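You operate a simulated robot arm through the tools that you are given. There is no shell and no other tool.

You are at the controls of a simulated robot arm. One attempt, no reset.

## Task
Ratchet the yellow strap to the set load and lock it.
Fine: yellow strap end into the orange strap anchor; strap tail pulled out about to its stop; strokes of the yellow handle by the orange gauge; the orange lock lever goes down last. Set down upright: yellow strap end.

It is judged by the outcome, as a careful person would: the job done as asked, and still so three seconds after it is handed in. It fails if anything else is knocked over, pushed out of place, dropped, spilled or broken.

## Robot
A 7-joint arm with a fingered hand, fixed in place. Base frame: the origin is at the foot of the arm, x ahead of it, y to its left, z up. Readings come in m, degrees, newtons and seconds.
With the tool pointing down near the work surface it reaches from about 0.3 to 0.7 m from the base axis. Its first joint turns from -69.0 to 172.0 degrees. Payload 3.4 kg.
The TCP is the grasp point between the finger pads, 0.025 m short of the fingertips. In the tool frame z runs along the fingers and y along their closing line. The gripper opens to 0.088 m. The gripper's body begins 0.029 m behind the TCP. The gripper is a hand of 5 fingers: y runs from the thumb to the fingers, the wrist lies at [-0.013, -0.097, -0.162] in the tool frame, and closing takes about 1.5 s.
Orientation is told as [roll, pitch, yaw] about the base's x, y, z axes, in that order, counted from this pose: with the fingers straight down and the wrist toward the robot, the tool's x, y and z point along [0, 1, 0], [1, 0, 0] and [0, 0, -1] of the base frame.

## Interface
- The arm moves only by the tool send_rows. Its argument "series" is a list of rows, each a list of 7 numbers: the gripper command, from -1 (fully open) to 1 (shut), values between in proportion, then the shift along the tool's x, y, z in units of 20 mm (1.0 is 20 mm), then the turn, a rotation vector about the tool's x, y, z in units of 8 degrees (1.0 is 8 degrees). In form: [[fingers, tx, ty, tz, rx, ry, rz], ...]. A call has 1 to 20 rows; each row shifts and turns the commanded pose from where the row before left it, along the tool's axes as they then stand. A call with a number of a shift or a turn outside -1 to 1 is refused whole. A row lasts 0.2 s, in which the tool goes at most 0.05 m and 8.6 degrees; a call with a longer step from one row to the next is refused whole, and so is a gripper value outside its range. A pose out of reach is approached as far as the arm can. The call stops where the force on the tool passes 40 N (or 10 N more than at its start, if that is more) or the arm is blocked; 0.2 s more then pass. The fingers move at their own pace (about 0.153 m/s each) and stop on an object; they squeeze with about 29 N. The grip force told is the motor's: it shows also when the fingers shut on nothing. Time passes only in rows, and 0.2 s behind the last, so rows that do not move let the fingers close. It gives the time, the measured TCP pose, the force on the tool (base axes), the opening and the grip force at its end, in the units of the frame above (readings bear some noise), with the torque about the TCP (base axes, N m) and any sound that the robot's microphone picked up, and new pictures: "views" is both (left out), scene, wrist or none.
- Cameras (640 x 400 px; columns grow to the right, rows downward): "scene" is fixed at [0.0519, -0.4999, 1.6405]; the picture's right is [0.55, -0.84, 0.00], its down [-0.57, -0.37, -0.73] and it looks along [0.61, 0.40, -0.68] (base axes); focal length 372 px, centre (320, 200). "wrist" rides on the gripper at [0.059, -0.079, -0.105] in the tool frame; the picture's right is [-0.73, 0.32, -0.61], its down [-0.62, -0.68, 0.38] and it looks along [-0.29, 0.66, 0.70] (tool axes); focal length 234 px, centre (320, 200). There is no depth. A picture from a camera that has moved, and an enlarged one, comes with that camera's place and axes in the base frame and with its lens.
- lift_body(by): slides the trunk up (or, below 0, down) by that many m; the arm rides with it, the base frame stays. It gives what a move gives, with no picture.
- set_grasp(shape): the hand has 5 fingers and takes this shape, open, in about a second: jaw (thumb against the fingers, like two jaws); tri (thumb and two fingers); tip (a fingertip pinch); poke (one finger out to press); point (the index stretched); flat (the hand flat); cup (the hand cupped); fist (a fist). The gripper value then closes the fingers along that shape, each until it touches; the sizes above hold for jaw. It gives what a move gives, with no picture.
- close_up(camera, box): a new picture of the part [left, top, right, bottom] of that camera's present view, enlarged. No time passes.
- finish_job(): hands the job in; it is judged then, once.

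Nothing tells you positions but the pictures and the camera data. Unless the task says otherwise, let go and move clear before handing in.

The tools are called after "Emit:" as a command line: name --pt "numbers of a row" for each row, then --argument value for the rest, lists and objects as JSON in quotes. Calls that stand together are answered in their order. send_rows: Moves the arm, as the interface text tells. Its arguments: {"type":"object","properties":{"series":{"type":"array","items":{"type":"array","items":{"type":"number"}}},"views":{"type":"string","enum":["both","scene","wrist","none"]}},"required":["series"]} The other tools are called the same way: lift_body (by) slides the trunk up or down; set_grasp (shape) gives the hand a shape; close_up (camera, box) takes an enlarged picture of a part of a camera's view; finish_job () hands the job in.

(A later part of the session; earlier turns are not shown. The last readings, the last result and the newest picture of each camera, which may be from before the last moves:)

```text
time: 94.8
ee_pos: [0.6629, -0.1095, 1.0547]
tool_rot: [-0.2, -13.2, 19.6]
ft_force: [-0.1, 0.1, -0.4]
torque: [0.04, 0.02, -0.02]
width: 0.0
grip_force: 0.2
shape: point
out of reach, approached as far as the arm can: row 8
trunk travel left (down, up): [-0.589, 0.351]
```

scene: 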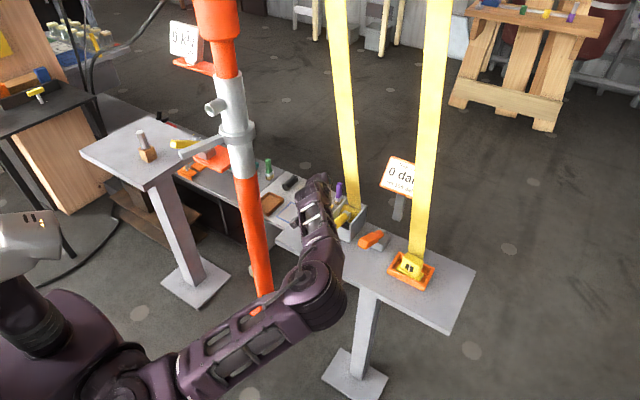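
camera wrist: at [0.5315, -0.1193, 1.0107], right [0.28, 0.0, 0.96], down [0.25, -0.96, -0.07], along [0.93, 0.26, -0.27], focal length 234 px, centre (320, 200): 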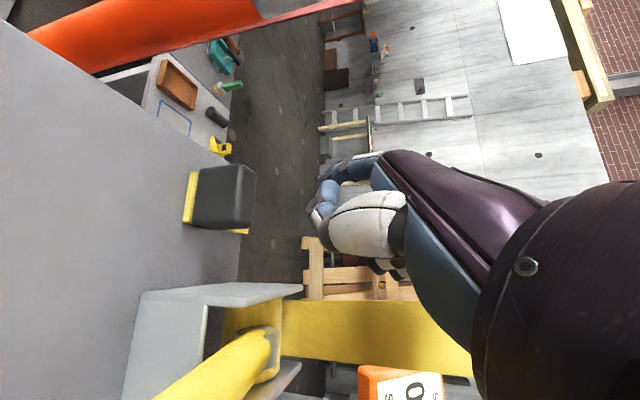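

Emit:
send_rows --pt "-1 0.835 -0.25 -0.06 0 0 0" --pt "-1 0.835 -0.25 -0.06 0 0 0" --pt "-1 0 0 0 0 0 0" --views "both"

Emit:
close_up --camera "wrist" --box '[160, 120, 420, 340]'

```text
time: 95.5
ee_pos: [0.6424, -0.0827, 1.0553]
tool_rot: [-0.2, -13.1, 19.6]
ft_force: [0.2, -0.1, -0.5]
torque: [0.01, 0.0, 0.03]
width: 0.0
grip_force: 0.0
shape: point
trunk travel left (down, up): [-0.589, 0.351]
camera wrist: at [0.5265, -0.0595, 1.1395], right [0.41, -0.62, 0.67], down [-0.33, -0.78, -0.53], along [0.85, -0.01, -0.53], focal length 234 px, centre (320, 200)
```

scene: 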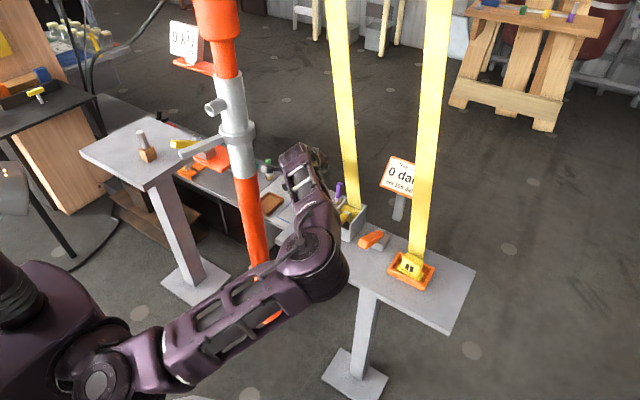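
wrist: 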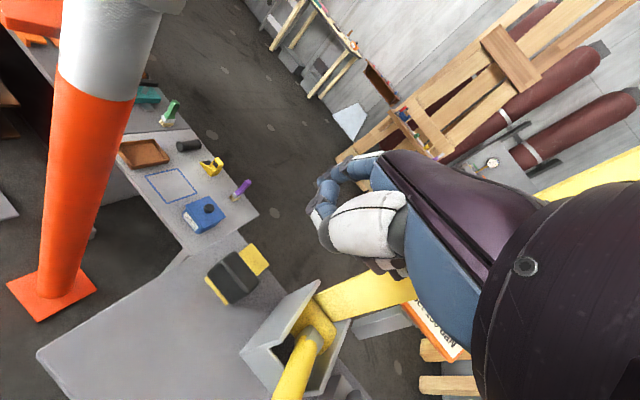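

```text
1.82 times, centred on (290, 230) of wrist
camera zoom: at [0.5265, -0.0595, 1.1395], right [0.41, -0.62, 0.67], down [-0.33, -0.78, -0.53], along [0.85, -0.01, -0.53], focal length 426 px, centre (374, 146)
```

zoom: 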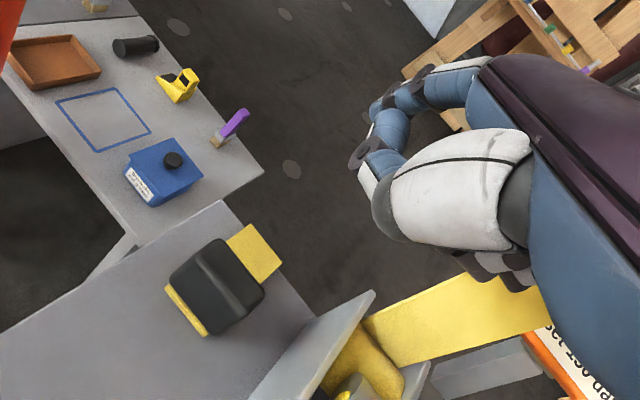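

Emit:
send_rows --pt "-1 -0.19 -0.065 0 0 0 0" --pt "-1 0 0 0 0 0 0" --views "none"

Emit:
lift_body --by -0.105

Emit:
close_up --camera "wrist" --box '[160, 100, 420, 340]'

Emit:
close_up --camera "scene" --box '[270, 150, 400, 290]'

```text
time: 96.2
ee_pos: [0.6418, -0.0863, 1.0547]
tool_rot: [-0.1, -13.1, 19.7]
ft_force: [-0.7, -0.7, 0.3]
torque: [0.01, -0.02, 0.0]
width: 0.0001
grip_force: 0.0
shape: point
trunk travel left (down, up): [-0.589, 0.351]
```

```text
time: 97.5
ee_pos: [0.6427, -0.0858, 0.9502]
tool_rot: [-0.2, -13.1, 19.6]
ft_force: [-1.1, 0.5, -0.3]
torque: [-0.02, -0.02, 0.02]
width: 0.0
grip_force: 0.0
shape: point
trunk travel left (down, up): [-0.484, 0.456]
```

```text
1.67 times, centred on (290, 220) of wrist
camera zoom: at [0.5268, -0.0631, 1.0345], right [0.41, -0.62, 0.67], down [-0.33, -0.78, -0.53], along [0.85, -0.01, -0.53], focal length 390 px, centre (370, 167)
```

zoom: 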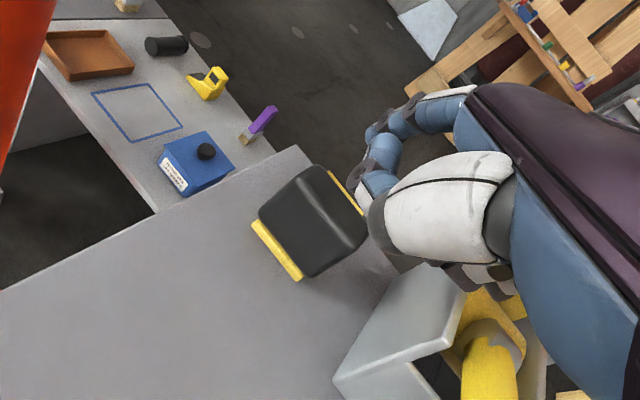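

```text
2.86 times, centred on (335, 220) of scene
camera zoom: at [0.0519, -0.4999, 1.6405], right [0.55, -0.84, 0.0], down [-0.57, -0.37, -0.73], along [0.61, 0.4, -0.68], focal length 1062 px, centre (277, 143)
```

zoom: 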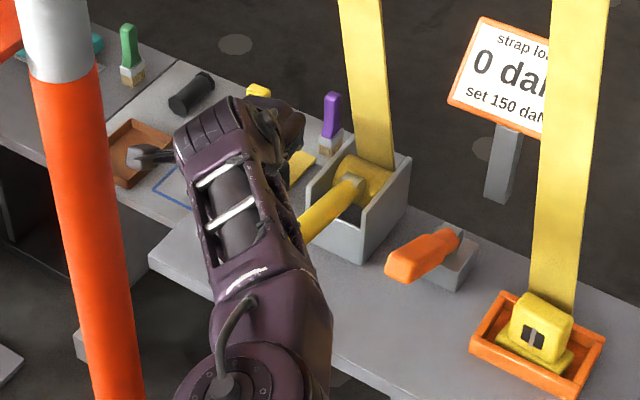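

Emit:
lift_body --by -0.022

Emit:
close_up --camera "wrist" --box '[220, 100, 420, 300]'

```text
time: 98.2
ee_pos: [0.6418, -0.0854, 0.9273]
tool_rot: [-0.3, -13.1, 19.7]
ft_force: [-0.8, -0.5, 0.7]
torque: [0.0, -0.02, 0.0]
width: 0.0
grip_force: 0.1
shape: point
trunk travel left (down, up): [-0.462, 0.478]
```

```text
2.00 times, centred on (320, 200) of wrist
camera zoom: at [0.5268, -0.0631, 1.0124], right [0.41, -0.62, 0.67], down [-0.33, -0.78, -0.53], along [0.85, -0.01, -0.53], focal length 468 px, centre (320, 200)
```

zoom: 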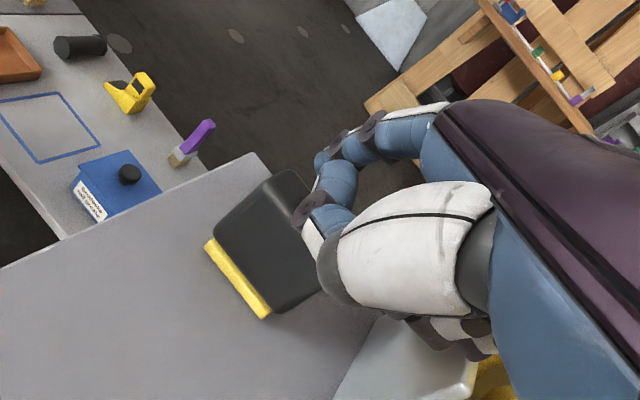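

Emit:
lift_body --by -0.014

Emit:
close_up --camera "wrist" --box '[220, 100, 420, 300]'

```text
time: 98.8
ee_pos: [0.6418, -0.0877, 0.9157]
tool_rot: [-0.1, -13.1, 19.5]
ft_force: [-1.1, -1.5, 6.0]
torque: [0.18, -0.27, 0.01]
width: 0.0
grip_force: 0.0
shape: point
trunk travel left (down, up): [-0.448, 0.492]
```

```text
2.00 times, centred on (320, 200) of wrist
camera zoom: at [0.5259, -0.0633, 0.9998], right [0.41, -0.62, 0.67], down [-0.33, -0.78, -0.53], along [0.85, -0.01, -0.53], focal length 468 px, centre (320, 200)
```

zoom: 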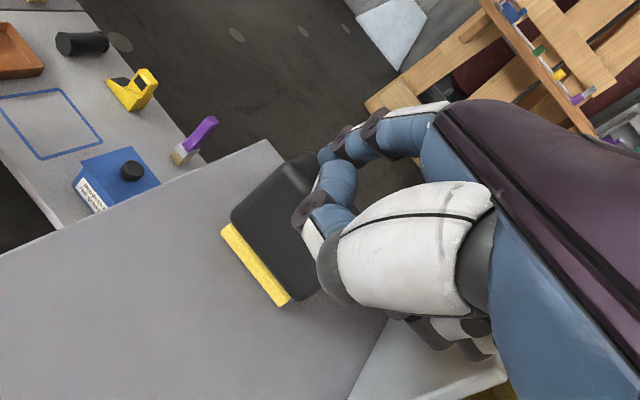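

The fingertip came down on top of the tab's far part (contact near (0.687, -0.058)), so the index is shorter than my second estimate. Since it's resting there, I'll press a little harder and try dragging the tab toward me by friction.

Emit:
lift_body --by -0.004

Emit:
send_rows --pt "-1 0.08 -0.23 -0.055 0 0 0" --pt "-1 0.08 -0.23 -0.055 0 0 0" --pt "-1 0.08 -0.23 -0.055 0 0 0" --pt "-1 0 0 0 0 0 0" --views "wrist"

Emit:
close_up --camera "wrist" --box '[220, 100, 420, 300]'

```text
time: 99.3
ee_pos: [0.6399, -0.0859, 0.9125]
tool_rot: [-0.2, -13.4, 19.6]
ft_force: [-4.2, -3.3, 12.4]
torque: [0.32, -0.59, 0.0]
width: 0.0001
grip_force: 0.1
shape: point
trunk travel left (down, up): [-0.444, 0.496]
```

```text
time: 100.3
ee_pos: [0.6273, -0.0853, 0.9107]
tool_rot: [-0.2, -13.2, 19.6]
ft_force: [1.7, -2.1, 6.5]
torque: [0.24, -0.4, -0.08]
width: 0.0
grip_force: 0.0
shape: point
trunk travel left (down, up): [-0.444, 0.496]
camera wrist: at [0.5113, -0.0631, 0.995], right [0.41, -0.62, 0.67], down [-0.33, -0.78, -0.53], along [0.85, -0.01, -0.53], focal length 234 px, centre (320, 200)
```

wrist: 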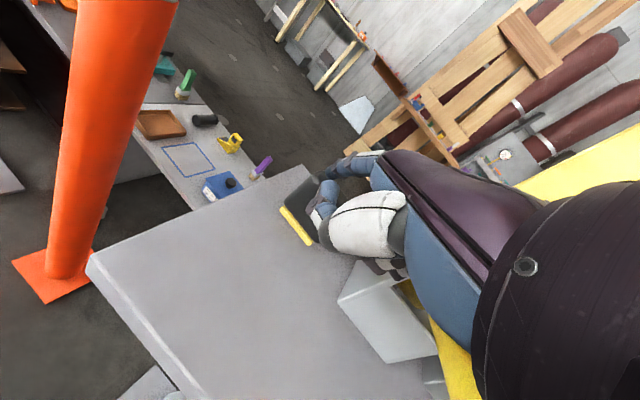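

```text
2.00 times, centred on (320, 200) of wrist
camera zoom: at [0.5113, -0.0631, 0.995], right [0.41, -0.62, 0.67], down [-0.33, -0.78, -0.53], along [0.85, -0.01, -0.53], focal length 468 px, centre (320, 200)
```

zoom: 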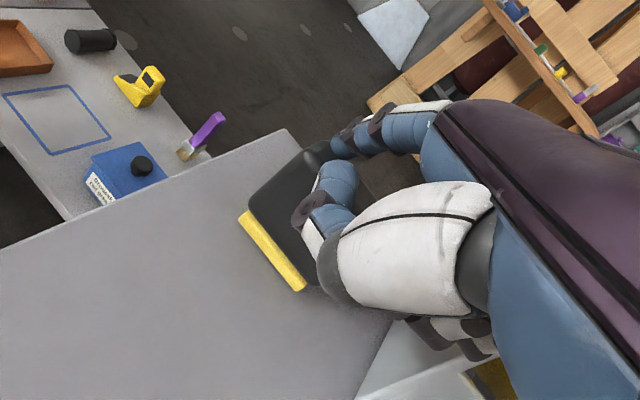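

Emit:
close_up --camera "wrist" --box '[265, 150, 335, 220]'

Emit:
close_up --camera "scene" --box '[280, 180, 370, 250]'

```text
5.71 times, centred on (300, 185) of wrist
camera zoom: at [0.5113, -0.0631, 0.995], right [0.41, -0.62, 0.67], down [-0.33, -0.78, -0.53], along [0.85, -0.01, -0.53], focal length 1338 px, centre (434, 286)
```

zoom: 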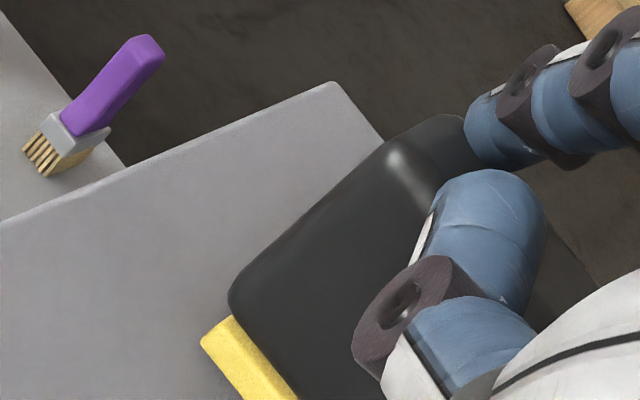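

```text
5.71 times, centred on (325, 215) of scene
camera zoom: at [0.0519, -0.4999, 1.6405], right [0.55, -0.84, 0.0], down [-0.57, -0.37, -0.73], along [0.61, 0.4, -0.68], focal length 2124 px, centre (291, 114)
```

zoom: 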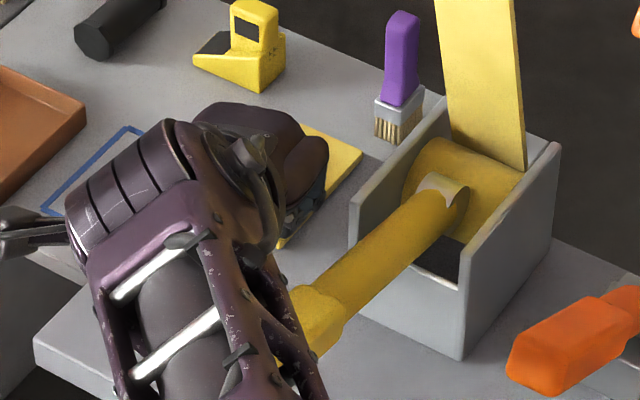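

The tab followed by several millimetres. I'll press again and keep dragging it toward me.

Emit:
lift_body --by -0.004

Emit:
send_rows --pt "-1 0.08 -0.23 -0.055 0 0 0" --pt "-1 0.08 -0.23 -0.055 0 0 0" --pt "-1 0.08 -0.23 -0.055 0 0 0" --pt "-1 0.08 -0.23 -0.055 0 0 0" --pt "-1 0.08 -0.23 -0.055 0 0 0" --pt "-1 0 0 0 0 0 0" --views "none"

Emit:
close_up --camera "wrist" --box '[220, 100, 420, 300]'

Emit:
close_up --camera "scene" --box '[280, 180, 370, 250]'

```text
time: 100.9
ee_pos: [0.626, -0.0841, 0.908]
tool_rot: [-0.3, -13.3, 19.6]
ft_force: [-0.9, -2.5, 10.7]
torque: [0.33, -0.6, -0.09]
width: 0.0
grip_force: 0.0
shape: point
trunk travel left (down, up): [-0.44, 0.5]
```

```text
time: 102.3
ee_pos: [0.6009, -0.0859, 0.9057]
tool_rot: [-0.3, -13.2, 19.6]
ft_force: [0.1, -0.6, 9.0]
torque: [0.29, -0.52, -0.11]
width: 0.0001
grip_force: 0.1
shape: point
trunk travel left (down, up): [-0.44, 0.5]
```

```text
2.00 times, centred on (320, 200) of wrist
camera zoom: at [0.4858, -0.0632, 0.9915], right [0.41, -0.62, 0.67], down [-0.33, -0.78, -0.53], along [0.85, -0.01, -0.53], focal length 468 px, centre (320, 200)
```

zoom: 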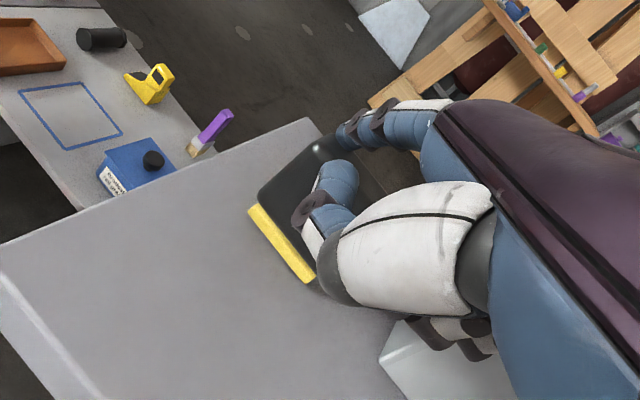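

```text
5.71 times, centred on (325, 215) of scene
camera zoom: at [0.0519, -0.4999, 1.6405], right [0.55, -0.84, 0.0], down [-0.57, -0.37, -0.73], along [0.61, 0.4, -0.68], focal length 2124 px, centre (291, 114)
```

zoom: 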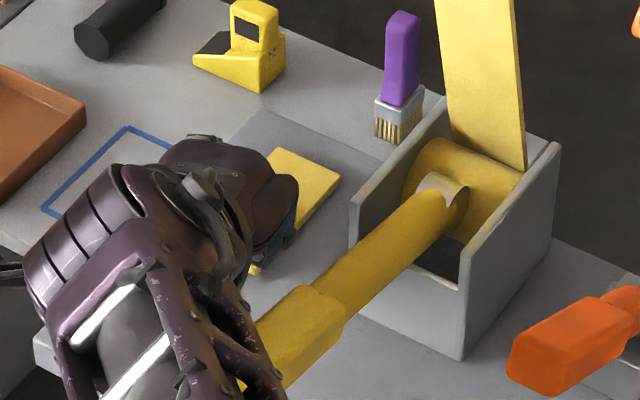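

It works: the strip's far end has moved from x 0.751 to 0.722. I'll keep dragging, watching for the stop.

Emit:
send_rows --pt "-1 0.08 -0.23 -0.055 0 0 0" --pt "-1 0.08 -0.23 -0.055 0 0 0" --pt "-1 0.08 -0.23 -0.055 0 0 0" --pt "-1 0.08 -0.23 -0.055 0 0 0" --pt "-1 0.08 -0.23 -0.055 0 0 0" --pt "-1 0.08 -0.23 -0.055 0 0 0" --pt "-1 0 0 0 0 0 0" --views "scene"

Emit:
close_up --camera "wrist" --box '[220, 100, 420, 300]'

Emit:
close_up --camera "scene" --box '[280, 180, 370, 250]'

```text
time: 103.9
ee_pos: [0.571, -0.0852, 0.9081]
tool_rot: [-0.3, -13.2, 19.7]
ft_force: [-0.6, -0.4, 8.7]
torque: [0.26, -0.49, -0.05]
width: 0.0001
grip_force: 0.2
shape: point
trunk travel left (down, up): [-0.44, 0.5]
```

scene: 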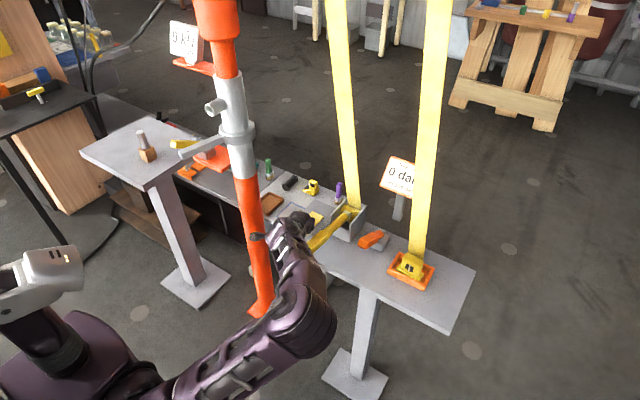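

```text
2.00 times, centred on (320, 200) of wrist
camera zoom: at [0.456, -0.0639, 0.9914], right [0.41, -0.62, 0.67], down [-0.33, -0.78, -0.53], along [0.85, -0.01, -0.53], focal length 468 px, centre (320, 200)
```

zoom: 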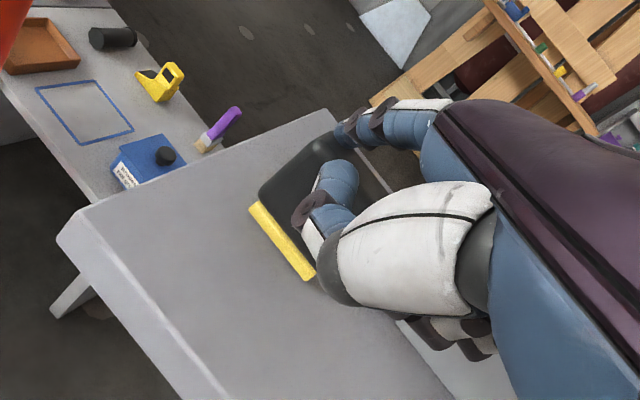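

```text
5.71 times, centred on (325, 215) of scene
camera zoom: at [0.0519, -0.4999, 1.6405], right [0.55, -0.84, 0.0], down [-0.57, -0.37, -0.73], along [0.61, 0.4, -0.68], focal length 2124 px, centre (291, 114)
```

zoom: 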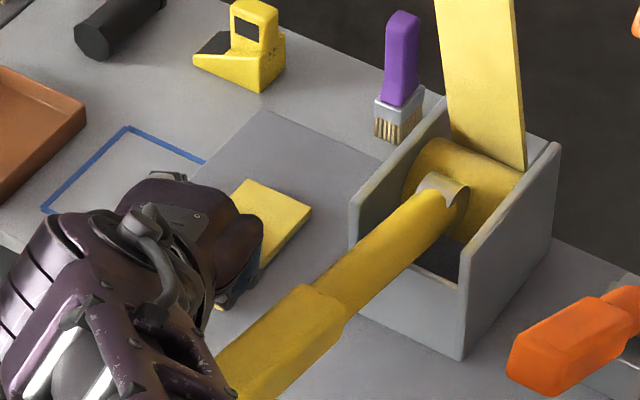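

Emit:
send_rows --pt "-1 0.08 -0.23 -0.055 0 0 0" --pt "-1 0.08 -0.23 -0.055 0 0 0" --pt "-1 0.08 -0.23 -0.055 0 0 0" --pt "-1 0.08 -0.23 -0.055 0 0 0" --pt "-1 0 0 0 0 0 0" --views "none"

Emit:
close_up --camera "wrist" --box '[220, 100, 420, 300]'

Emit:
close_up --camera "scene" --box '[280, 180, 370, 250]'

```text
time: 105.1
ee_pos: [0.5525, -0.0872, 0.905]
tool_rot: [-0.2, -13.2, 19.5]
ft_force: [3.1, 0.3, 6.5]
torque: [0.25, -0.38, -0.11]
width: 0.0001
grip_force: 0.0
shape: point
trunk travel left (down, up): [-0.44, 0.5]
```

```text
2.00 times, centred on (320, 200) of wrist
camera zoom: at [0.4371, -0.0638, 0.9912], right [0.41, -0.62, 0.67], down [-0.33, -0.78, -0.53], along [0.85, -0.01, -0.53], focal length 468 px, centre (320, 200)
```

zoom: 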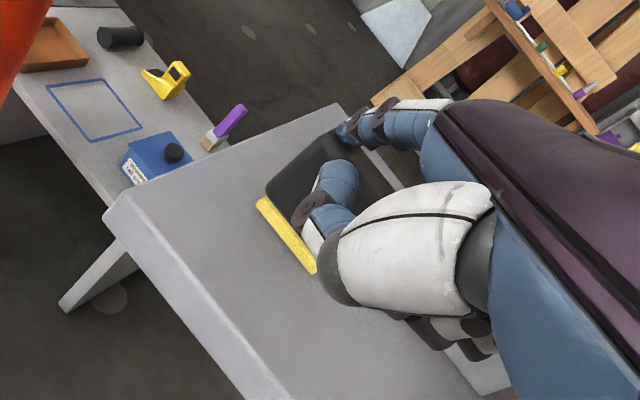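

```text
5.71 times, centred on (325, 215) of scene
camera zoom: at [0.0519, -0.4999, 1.6405], right [0.55, -0.84, 0.0], down [-0.57, -0.37, -0.73], along [0.61, 0.4, -0.68], focal length 2124 px, centre (291, 114)
```

zoom: 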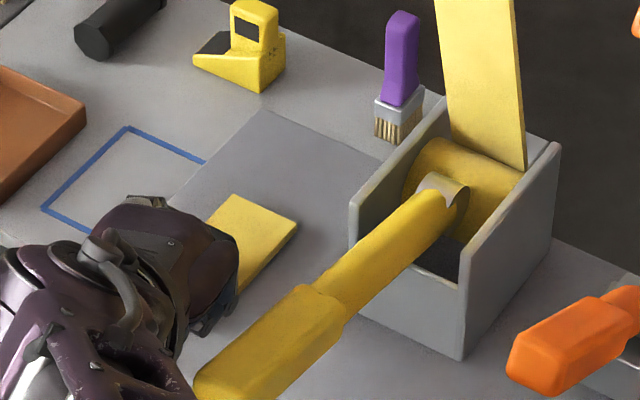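

Emit:
lift_body --by -0.004

Emit:
send_rows --pt "-1 0.08 -0.23 -0.055 0 0 0" --pt "-1 0.08 -0.23 -0.055 0 0 0" --pt "-1 0 0 0 0 0 0" --views "none"

Emit:
close_up --camera "wrist" --box '[220, 100, 420, 300]'

Emit:
close_up --camera "scene" --box '[280, 180, 370, 250]'

```text
time: 105.6
ee_pos: [0.551, -0.0858, 0.9029]
tool_rot: [-0.3, -13.3, 19.6]
ft_force: [0.3, -0.7, 13.5]
torque: [0.48, -0.8, -0.08]
width: 0.0
grip_force: 0.0
shape: point
trunk travel left (down, up): [-0.436, 0.504]
```

```text
time: 106.4
ee_pos: [0.5416, -0.0869, 0.9026]
tool_rot: [-0.3, -13.1, 19.7]
ft_force: [4.1, 0.4, 11.4]
torque: [0.35, -0.61, -0.15]
width: 0.0
grip_force: 0.0
shape: point
trunk travel left (down, up): [-0.436, 0.504]
```

```text
2.00 times, centred on (320, 200) of wrist
camera zoom: at [0.4269, -0.0643, 0.9869], right [0.41, -0.62, 0.67], down [-0.33, -0.78, -0.53], along [0.85, -0.01, -0.53], focal length 468 px, centre (320, 200)
```

zoom: 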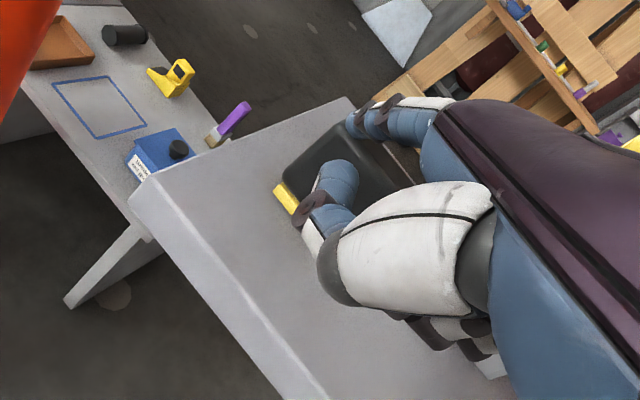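

```text
5.71 times, centred on (325, 215) of scene
camera zoom: at [0.0519, -0.4999, 1.6405], right [0.55, -0.84, 0.0], down [-0.57, -0.37, -0.73], along [0.61, 0.4, -0.68], focal length 2124 px, centre (291, 114)
```

zoom: 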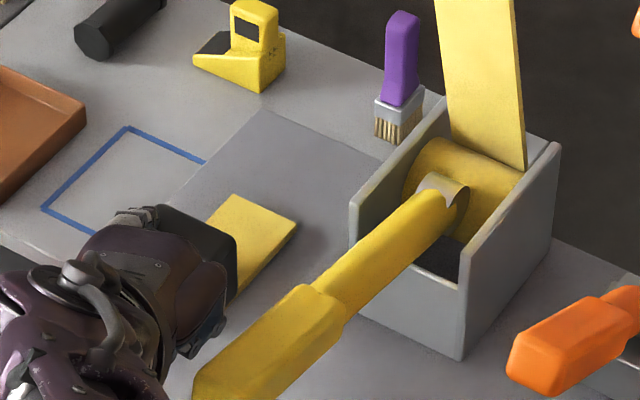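

The strip stopped moving while resistance rose, so it seems to be at its stop, about 66 mm out. I'll lift clear and confirm with a proper pinch and gentle pull, now that the tab is within reach.

Emit:
lift_body --by 0.07

Emit:
set_grasp --shape "tri"

Emit:
send_rows --pt "-0.25 0 0 0 -0.5 0 0" --pt "-0.25 0 0 0 0 0 0" --pt "-0.25 0 0 0 0 0 0" --pt "-0.25 0 0 0 0 0 0" --views "both"

Emit:
close_up --camera "scene" --box '[280, 180, 370, 250]'

Emit:
close_up --camera "wrist" --box '[200, 140, 420, 340]'

```text
time: 107.5
ee_pos: [0.5422, -0.0866, 0.9718]
tool_rot: [-0.2, -13.2, 19.7]
ft_force: [1.0, -0.5, -0.3]
torque: [-0.01, -0.01, 0.01]
width: 0.0002
grip_force: 0.0
shape: point
trunk travel left (down, up): [-0.506, 0.434]
```

```text
time: 108.4
ee_pos: [0.5436, -0.0876, 0.9717]
tool_rot: [-0.2, -13.1, 19.5]
ft_force: [0.3, 0.2, 0.1]
torque: [0.0, -0.01, 0.0]
width: 0.0877
grip_force: 0.0
shape: tri
trunk travel left (down, up): [-0.506, 0.434]
```

```text
time: 109.4
ee_pos: [0.542, -0.0866, 0.9712]
tool_rot: [-0.2, -17.1, 19.7]
ft_force: [-0.2, -0.1, 0.0]
torque: [-0.01, 0.01, -0.02]
width: 0.0555
grip_force: 0.1
shape: tri
trunk travel left (down, up): [-0.506, 0.434]
camera wrist: at [0.4221, -0.0662, 1.0494], right [0.36, -0.64, 0.68], down [-0.3, -0.77, -0.56], along [0.88, 0.0, -0.47], focal length 234 px, centre (320, 200)
```

scene: 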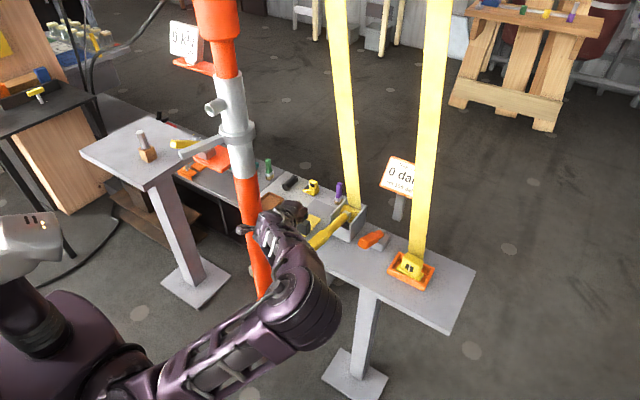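
wrist: 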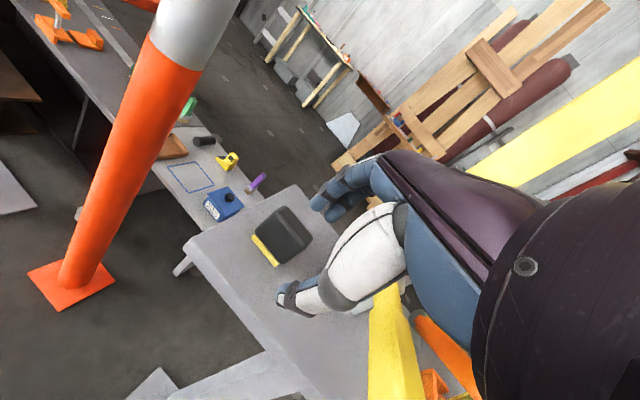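

```text
5.71 times, centred on (325, 215) of scene
camera zoom: at [0.0519, -0.4999, 1.6405], right [0.55, -0.84, 0.0], down [-0.57, -0.37, -0.73], along [0.61, 0.4, -0.68], focal length 2124 px, centre (291, 114)
```

zoom: 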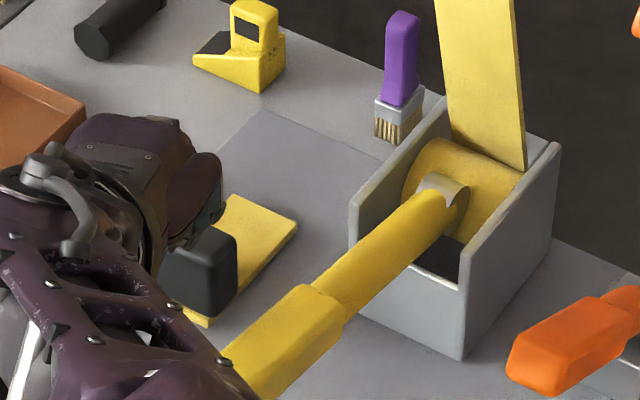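

```text
2.00 times, centred on (310, 240) of wrist
camera zoom: at [0.4221, -0.0662, 1.0494], right [0.36, -0.64, 0.68], down [-0.3, -0.77, -0.56], along [0.88, 0.0, -0.47], focal length 468 px, centre (340, 120)
```

zoom: 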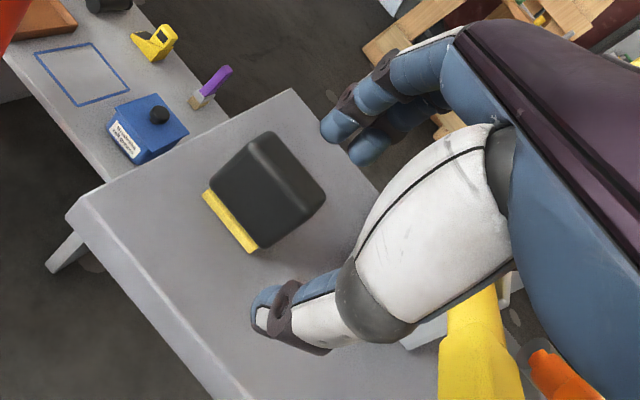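

Emit:
send_rows --pt "-0.25 -0.09 0.985 0.3 0 0 0" --pt "-0.25 -0.09 0.985 0.3 0 0 0" --pt "-0.25 -0.09 0.985 0.3 0 0 0" --pt "-0.25 -0.09 0.985 0.3 0 0 0" --pt "-0.25 0 0 0 0 0 0" --views "none"

Emit:
lift_body --by -0.04

Emit:
close_up --camera "wrist" --box '[200, 140, 420, 340]'

```text
time: 110.6
ee_pos: [0.6227, -0.0661, 0.9721]
tool_rot: [-0.2, -17.0, 19.5]
ft_force: [0.4, -0.1, 0.6]
torque: [-0.02, 0.03, 0.04]
width: 0.0554
grip_force: 0.0
shape: tri
trunk travel left (down, up): [-0.506, 0.434]
```

```text
time: 111.4
ee_pos: [0.6239, -0.0669, 0.9313]
tool_rot: [-0.2, -17.2, 19.6]
ft_force: [-0.1, -0.8, 0.1]
torque: [-0.01, -0.04, 0.03]
width: 0.0553
grip_force: 0.2
shape: tri
trunk travel left (down, up): [-0.466, 0.474]
```

```text
2.00 times, centred on (310, 240) of wrist
camera zoom: at [0.5028, -0.0459, 1.009], right [0.36, -0.64, 0.68], down [-0.3, -0.77, -0.56], along [0.88, 0.0, -0.47], focal length 468 px, centre (340, 120)
```

zoom: 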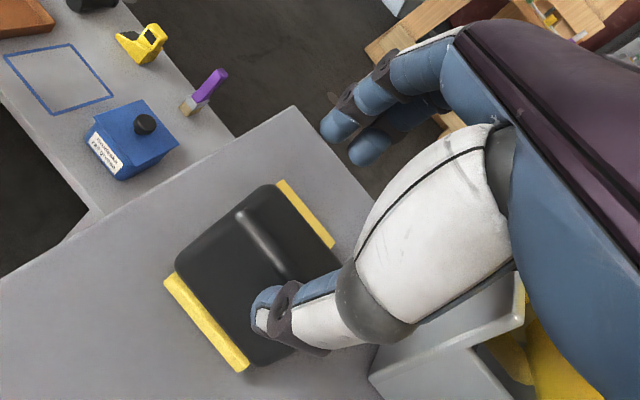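

Emit:
send_rows --pt "-0.25 0.15 -0.405 -0.125 0 0 0" --pt "-0.25 0 0 0 0 0 0" --views "none"

Emit:
lift_body --by -0.024

Emit:
close_up --camera "wrist" --box '[200, 140, 420, 340]'

Emit:
close_up --camera "scene" --box '[280, 180, 370, 250]'

```text
time: 112.0
ee_pos: [0.6146, -0.0677, 0.9316]
tool_rot: [-0.2, -17.0, 19.6]
ft_force: [-0.3, -0.7, -0.1]
torque: [-0.01, 0.0, -0.02]
width: 0.0556
grip_force: 0.1
shape: tri
trunk travel left (down, up): [-0.466, 0.474]
```

```text
time: 112.7
ee_pos: [0.6147, -0.0669, 0.9071]
tool_rot: [-0.2, -17.1, 19.6]
ft_force: [-0.3, 0.0, 0.4]
torque: [0.0, -0.02, -0.04]
width: 0.0553
grip_force: 0.1
shape: tri
trunk travel left (down, up): [-0.442, 0.498]
```

```text
2.00 times, centred on (310, 240) of wrist
camera zoom: at [0.4938, -0.0458, 0.9853], right [0.36, -0.64, 0.68], down [-0.3, -0.77, -0.56], along [0.88, 0.0, -0.47], focal length 468 px, centre (340, 120)
```

zoom: 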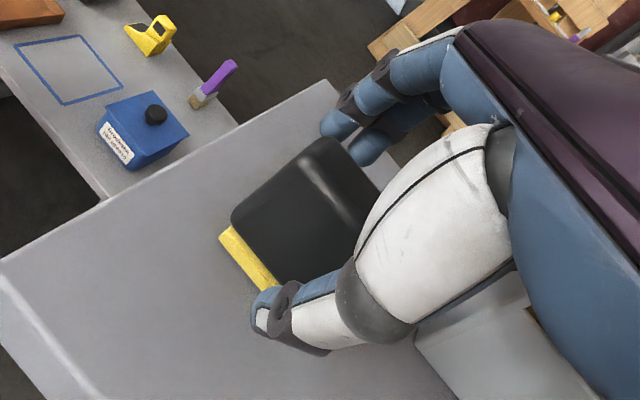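

```text
5.71 times, centred on (325, 215) of scene
camera zoom: at [0.0519, -0.4999, 1.6405], right [0.55, -0.84, 0.0], down [-0.57, -0.37, -0.73], along [0.61, 0.4, -0.68], focal length 2124 px, centre (291, 114)
```

zoom: 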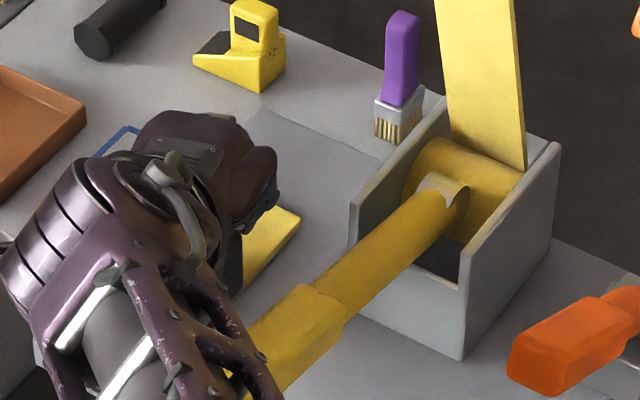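

The tab is between thumb and fingers. I'll close on it, then pull gently toward me to check it is really against its stop.

Emit:
send_rows --pt "0.2 0 0 0 0 0 0" --pt "0.5 0 0 0 0 0 0" --pt "0.8 0 0 0 0 0 0" --pt "1 0 0 0 0 0 0" --pt "1 0 0 0 0 0 0" --pt "1 0 0 0 0 0 0" --views "none"

Emit:
send_rows --pt "1 0.08 -0.22 -0.068 0 0 0" --pt "1 0.08 -0.22 -0.068 0 0 0" --pt "1 0 0 0 0 0 0" --views "none"

Emit:
close_up --camera "scene" --box '[280, 180, 370, 250]'

```text
time: 114.1
ee_pos: [0.6148, -0.0663, 0.9069]
tool_rot: [-0.2, -17.1, 19.6]
ft_force: [1.3, -1.7, -1.6]
torque: [-0.08, 0.2, -0.1]
width: 0.0217
grip_force: 29.0
shape: tri
trunk travel left (down, up): [-0.442, 0.498]
```

```text
time: 114.9
ee_pos: [0.607, -0.0684, 0.9063]
tool_rot: [-0.2, -17.1, 19.5]
ft_force: [8.1, -2.0, -0.3]
torque: [-0.05, -0.04, -0.14]
width: 0.021
grip_force: 28.7
shape: tri
trunk travel left (down, up): [-0.442, 0.498]
```

```text
5.71 times, centred on (325, 215) of scene
camera zoom: at [0.0519, -0.4999, 1.6405], right [0.55, -0.84, 0.0], down [-0.57, -0.37, -0.73], along [0.61, 0.4, -0.68], focal length 2124 px, centre (291, 114)
```

zoom: 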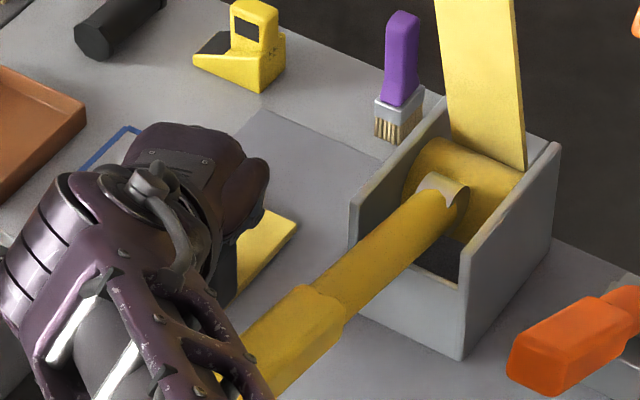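

The strip's far end doesn't move under an 8 N pull, so the tail is at its stop. I'll let go and lift clear.

Emit:
send_rows --pt "0.5 -0.04 0.15 0.05 0 0 0" --pt "0.2 0 0 0 0 0 0" --pt "-0.1 0 0 0 0 0 0" --pt "-0.25 0 0 0 0 0 0" --pt "-0.25 0 0 0 0 0 0" --views "none"

Emit:
lift_body --by 0.12

Emit:
send_rows --pt "-0.25 0 0 0 0 0 0" --views "both"

Emit:
close_up --camera "scene" --box '[280, 170, 420, 260]'

```text
time: 116.1
ee_pos: [0.6087, -0.0673, 0.9076]
tool_rot: [-0.3, -17.1, 19.6]
ft_force: [0.6, -0.3, 0.4]
torque: [0.01, 0.01, 0.02]
width: 0.0547
grip_force: 0.1
shape: tri
trunk travel left (down, up): [-0.442, 0.498]
```

```text
time: 117.6
ee_pos: [0.6084, -0.0676, 1.0275]
tool_rot: [-0.2, -17.1, 19.6]
ft_force: [0.4, 0.5, 0.0]
torque: [0.01, 0.01, -0.01]
width: 0.0545
grip_force: 0.1
shape: tri
trunk travel left (down, up): [-0.562, 0.378]
```

```text
time: 118.0
ee_pos: [0.608, -0.0675, 1.0272]
tool_rot: [-0.1, -17.2, 19.6]
ft_force: [-0.1, 0.1, -0.4]
torque: [0.01, -0.01, -0.02]
width: 0.0546
grip_force: 0.0
shape: tri
trunk travel left (down, up): [-0.562, 0.378]
camera wrist: at [0.4873, -0.0457, 1.1053], right [0.36, -0.64, 0.68], down [-0.3, -0.77, -0.56], along [0.88, 0.0, -0.47], focal length 234 px, centre (320, 200)
```

scene: 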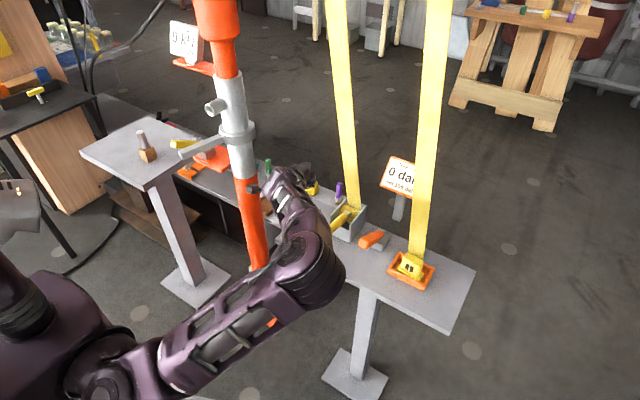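
wrist: 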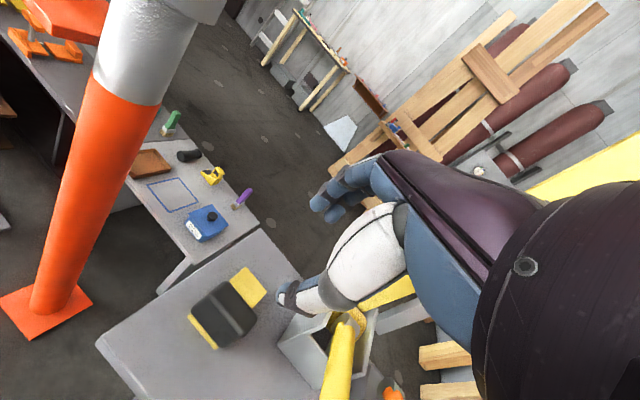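

```text
4.44 times, centred on (350, 215) of scene
camera zoom: at [0.0519, -0.4999, 1.6405], right [0.55, -0.84, 0.0], down [-0.57, -0.37, -0.73], along [0.61, 0.4, -0.68], focal length 1652 px, centre (187, 133)
```

zoom: 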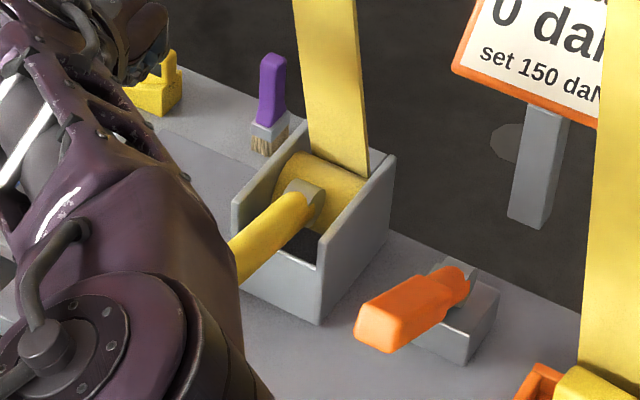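

The tail is out at its stop and the gauge still reads 0 daN. Next is the yellow handle, whose tip is near (0.50, -0.167, 0.96) pointing at me. I'll back away, then turn the hand so the thumb goes under the handle and the fingers over it.

Emit:
send_rows --pt "-1 0.373 -0.95 -0.469 0 0 0" --pt "-1 0.373 -0.95 -0.469 0 0 0" --pt "-1 0.373 -0.95 -0.469 0 0 0" --pt "-1 0.373 -0.95 -0.469 0 0 0" --pt "-1 0.373 -0.95 -0.469 0 0 0" --pt "-1 0.373 -0.95 -0.469 0 0 0" --pt "-1 0.373 -0.95 -0.469 0 0 0" --pt "-1 0.373 -0.95 -0.469 0 0 0" --pt "-1 0.373 -0.95 -0.469 0 0 0" --pt "-1 0 0 0 0 -0.268 0.872" --pt "-1 0 0 0 0 -0.268 0.872" --pt "-1 -0.9 0 0 0 0 0" --pt "-1 -0.9 0 0 0 0 0" --pt "-1 -0.9 0 0 0 0 0" --pt "-1 -0.9 0 0 0 0 0" --pt "-1 -0.9 0 0 0 0 0" --pt "-1 0 0 0 0 0 0" --views "both"

Emit:
close_up --camera "scene" --box '[280, 160, 440, 290]'

```text
time: 121.6
ee_pos: [0.4194, -0.1541, 1.0588]
tool_rot: [-0.2, -17.2, 5.0]
ft_force: [-0.1, 0.7, 0.7]
torque: [-0.01, 0.02, 0.02]
width: 0.0879
grip_force: 0.0
shape: tri
out of reach, approached as far as the arm can: row 13
trunk travel left (down, up): [-0.562, 0.378]
camera wrist: at [0.3068, -0.1044, 1.1371], right [0.19, -0.71, 0.68], down [-0.48, -0.67, -0.56], along [0.86, -0.22, -0.47], focal length 234 px, centre (320, 200)
```

scene: 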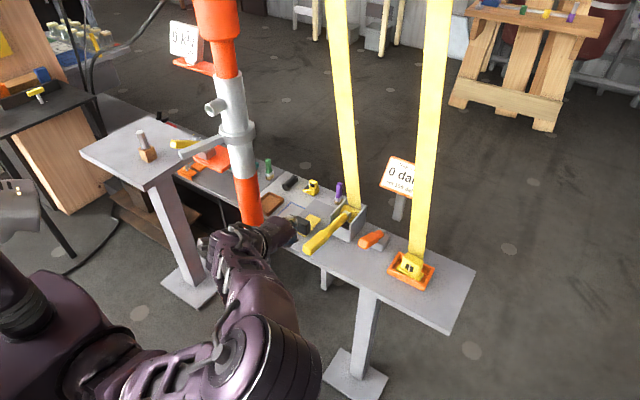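
wrist: 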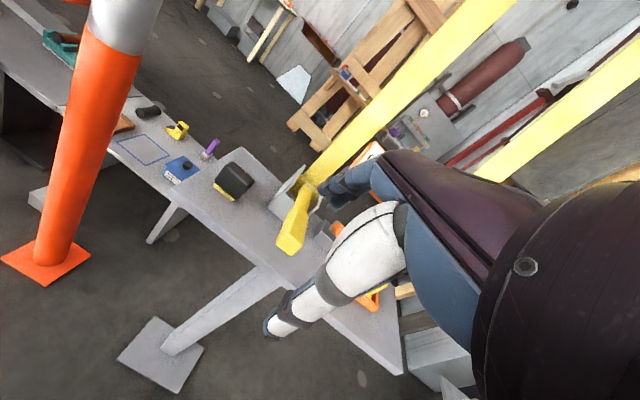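

```text
3.08 times, centred on (360, 225) of scene
camera zoom: at [0.0519, -0.4999, 1.6405], right [0.55, -0.84, 0.0], down [-0.57, -0.37, -0.73], along [0.61, 0.4, -0.68], focal length 1144 px, centre (197, 123)
```

zoom: 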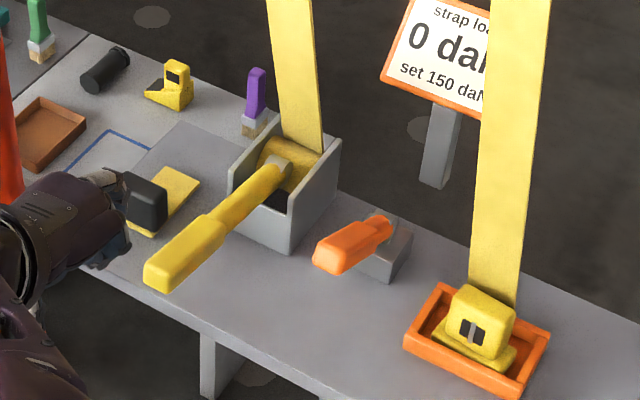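

Emit:
close_up --camera "wrist" --box '[240, 150, 400, 280]'

Emit:
close_up --camera "scene" --box '[295, 195, 375, 255]'

```text
3.08 times, centred on (320, 215) of wrist
camera zoom: at [0.3068, -0.1044, 1.1371], right [0.19, -0.71, 0.68], down [-0.48, -0.67, -0.56], along [0.86, -0.22, -0.47], focal length 720 px, centre (320, 154)
```

zoom: 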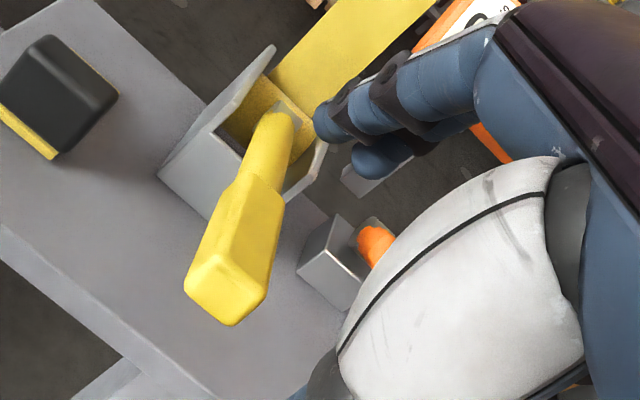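

```text
6.67 times, centred on (335, 225) of scene
camera zoom: at [0.0519, -0.4999, 1.6405], right [0.55, -0.84, 0.0], down [-0.57, -0.37, -0.73], along [0.61, 0.4, -0.68], focal length 2478 px, centre (220, 33)
```

zoom: 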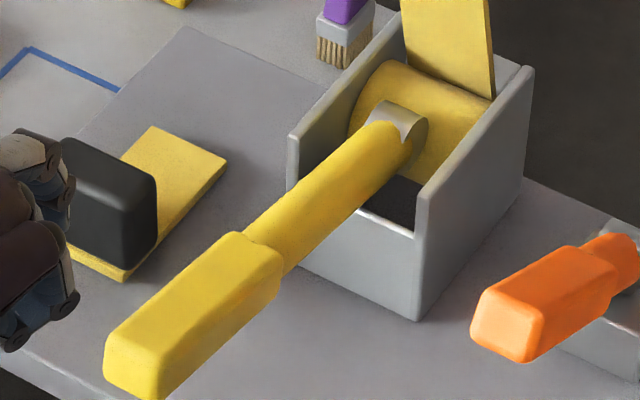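

The handle tip's end face is at x ≈ 0.50, y -0.157 to -0.181, z 0.956–0.972, sloping up about 12° toward me. I'll turn the hand to face along the handle (tilt 60°) and line up in front of it.

Emit:
send_rows --pt "-1 0 0 0 0 -0.184 0.598" --pt "-1 0 0 0 -1 0 0" --pt "-1 0 0 0 -1 0 0" --pt "-1 0 0 0 -1 0 0" --pt "-1 0 0 0 -1 0 0" --pt "-1 0 0 0 -1 0 0" --pt "-1 0 0 0 -0.375 0 0" --pt "-1 0 0 0 0 0 0" --views "both"

```text
time: 123.4
ee_pos: [0.4934, -0.1571, 1.0847]
tool_rot: [-0.3, -56.3, 0.2]
ft_force: [-0.1, 0.7, -0.2]
torque: [0.0, -0.02, 0.0]
width: 0.088
grip_force: 0.1
shape: tri
out of reach, approached as far as the arm can: row 2, 3, 4, 5, 6
trunk travel left (down, up): [-0.562, 0.378]
camera wrist: at [0.361, -0.0976, 1.0787], right [-0.33, -0.72, 0.61], down [-0.06, -0.63, -0.78], along [0.94, -0.29, 0.16], focal length 234 px, centre (320, 200)
```

scene: 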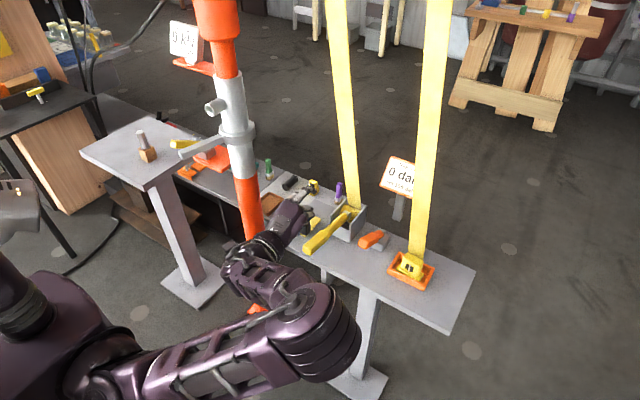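
wrist: 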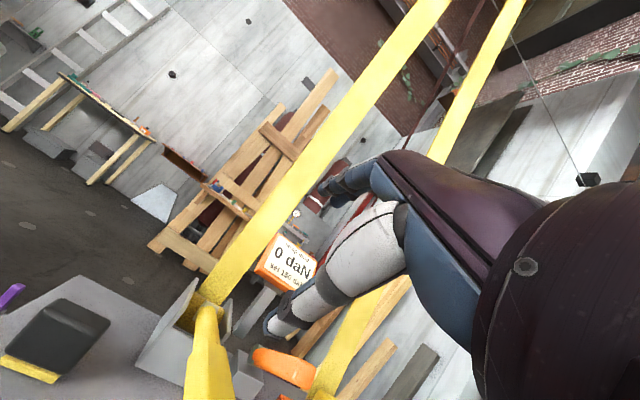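

Emit:
send_rows --pt "-1 0.84 -0.3 0.55 0 0 0" --pt "-1 0.84 -0.3 0.55 0 0 0" --pt "-1 0.84 -0.3 0.55 0 0 0" --pt "-1 0.84 -0.3 0.55 0 0 0" --pt "-1 0 -0.83 0.555 0 0 0" --pt "-1 0 -0.83 0.555 0 0 0" --pt "-1 0 0 0 0 0 0" --views "both"

Emit:
close_up --camera "wrist" --box '[180, 180, 420, 400]'

```text
time: 125.0
ee_pos: [0.5535, -0.1245, 1.0378]
tool_rot: [-0.6, -56.1, 0.6]
ft_force: [-0.1, 0.5, 0.0]
torque: [-0.03, -0.02, -0.04]
width: 0.0876
grip_force: 0.2
shape: tri
out of reach, approached as far as the arm can: row 1, 2, 3, 4, 5, 6
trunk travel left (down, up): [-0.562, 0.378]
camera wrist: at [0.4202, -0.0649, 1.0312], right [-0.32, -0.72, 0.61], down [-0.06, -0.63, -0.78], along [0.94, -0.29, 0.16], focal length 234 px, centre (320, 200)
```

scene: 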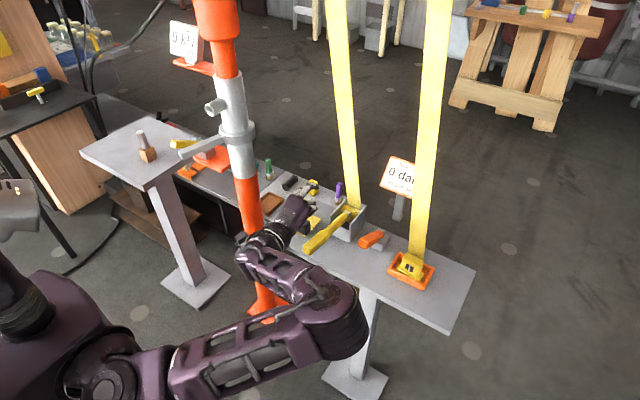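
wrist: 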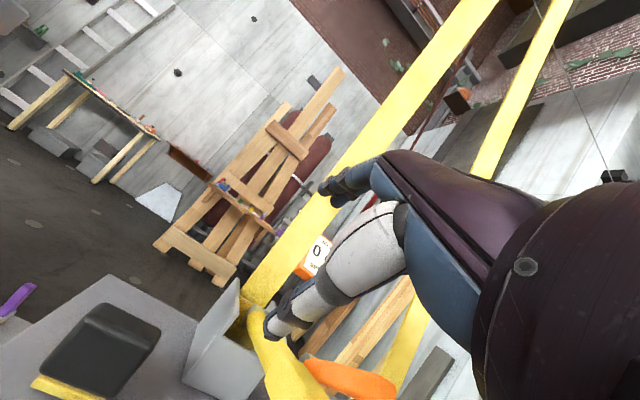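

```text
1.82 times, centred on (300, 290) of wrist
camera zoom: at [0.4202, -0.0649, 1.0312], right [-0.32, -0.72, 0.61], down [-0.06, -0.63, -0.78], along [0.94, -0.29, 0.16], focal length 426 px, centre (356, 36)
```

zoom: 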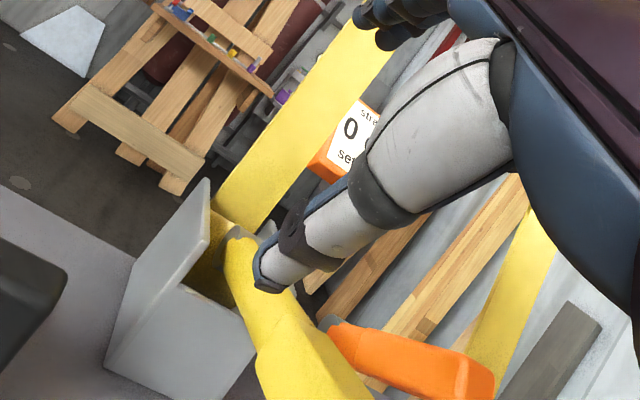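

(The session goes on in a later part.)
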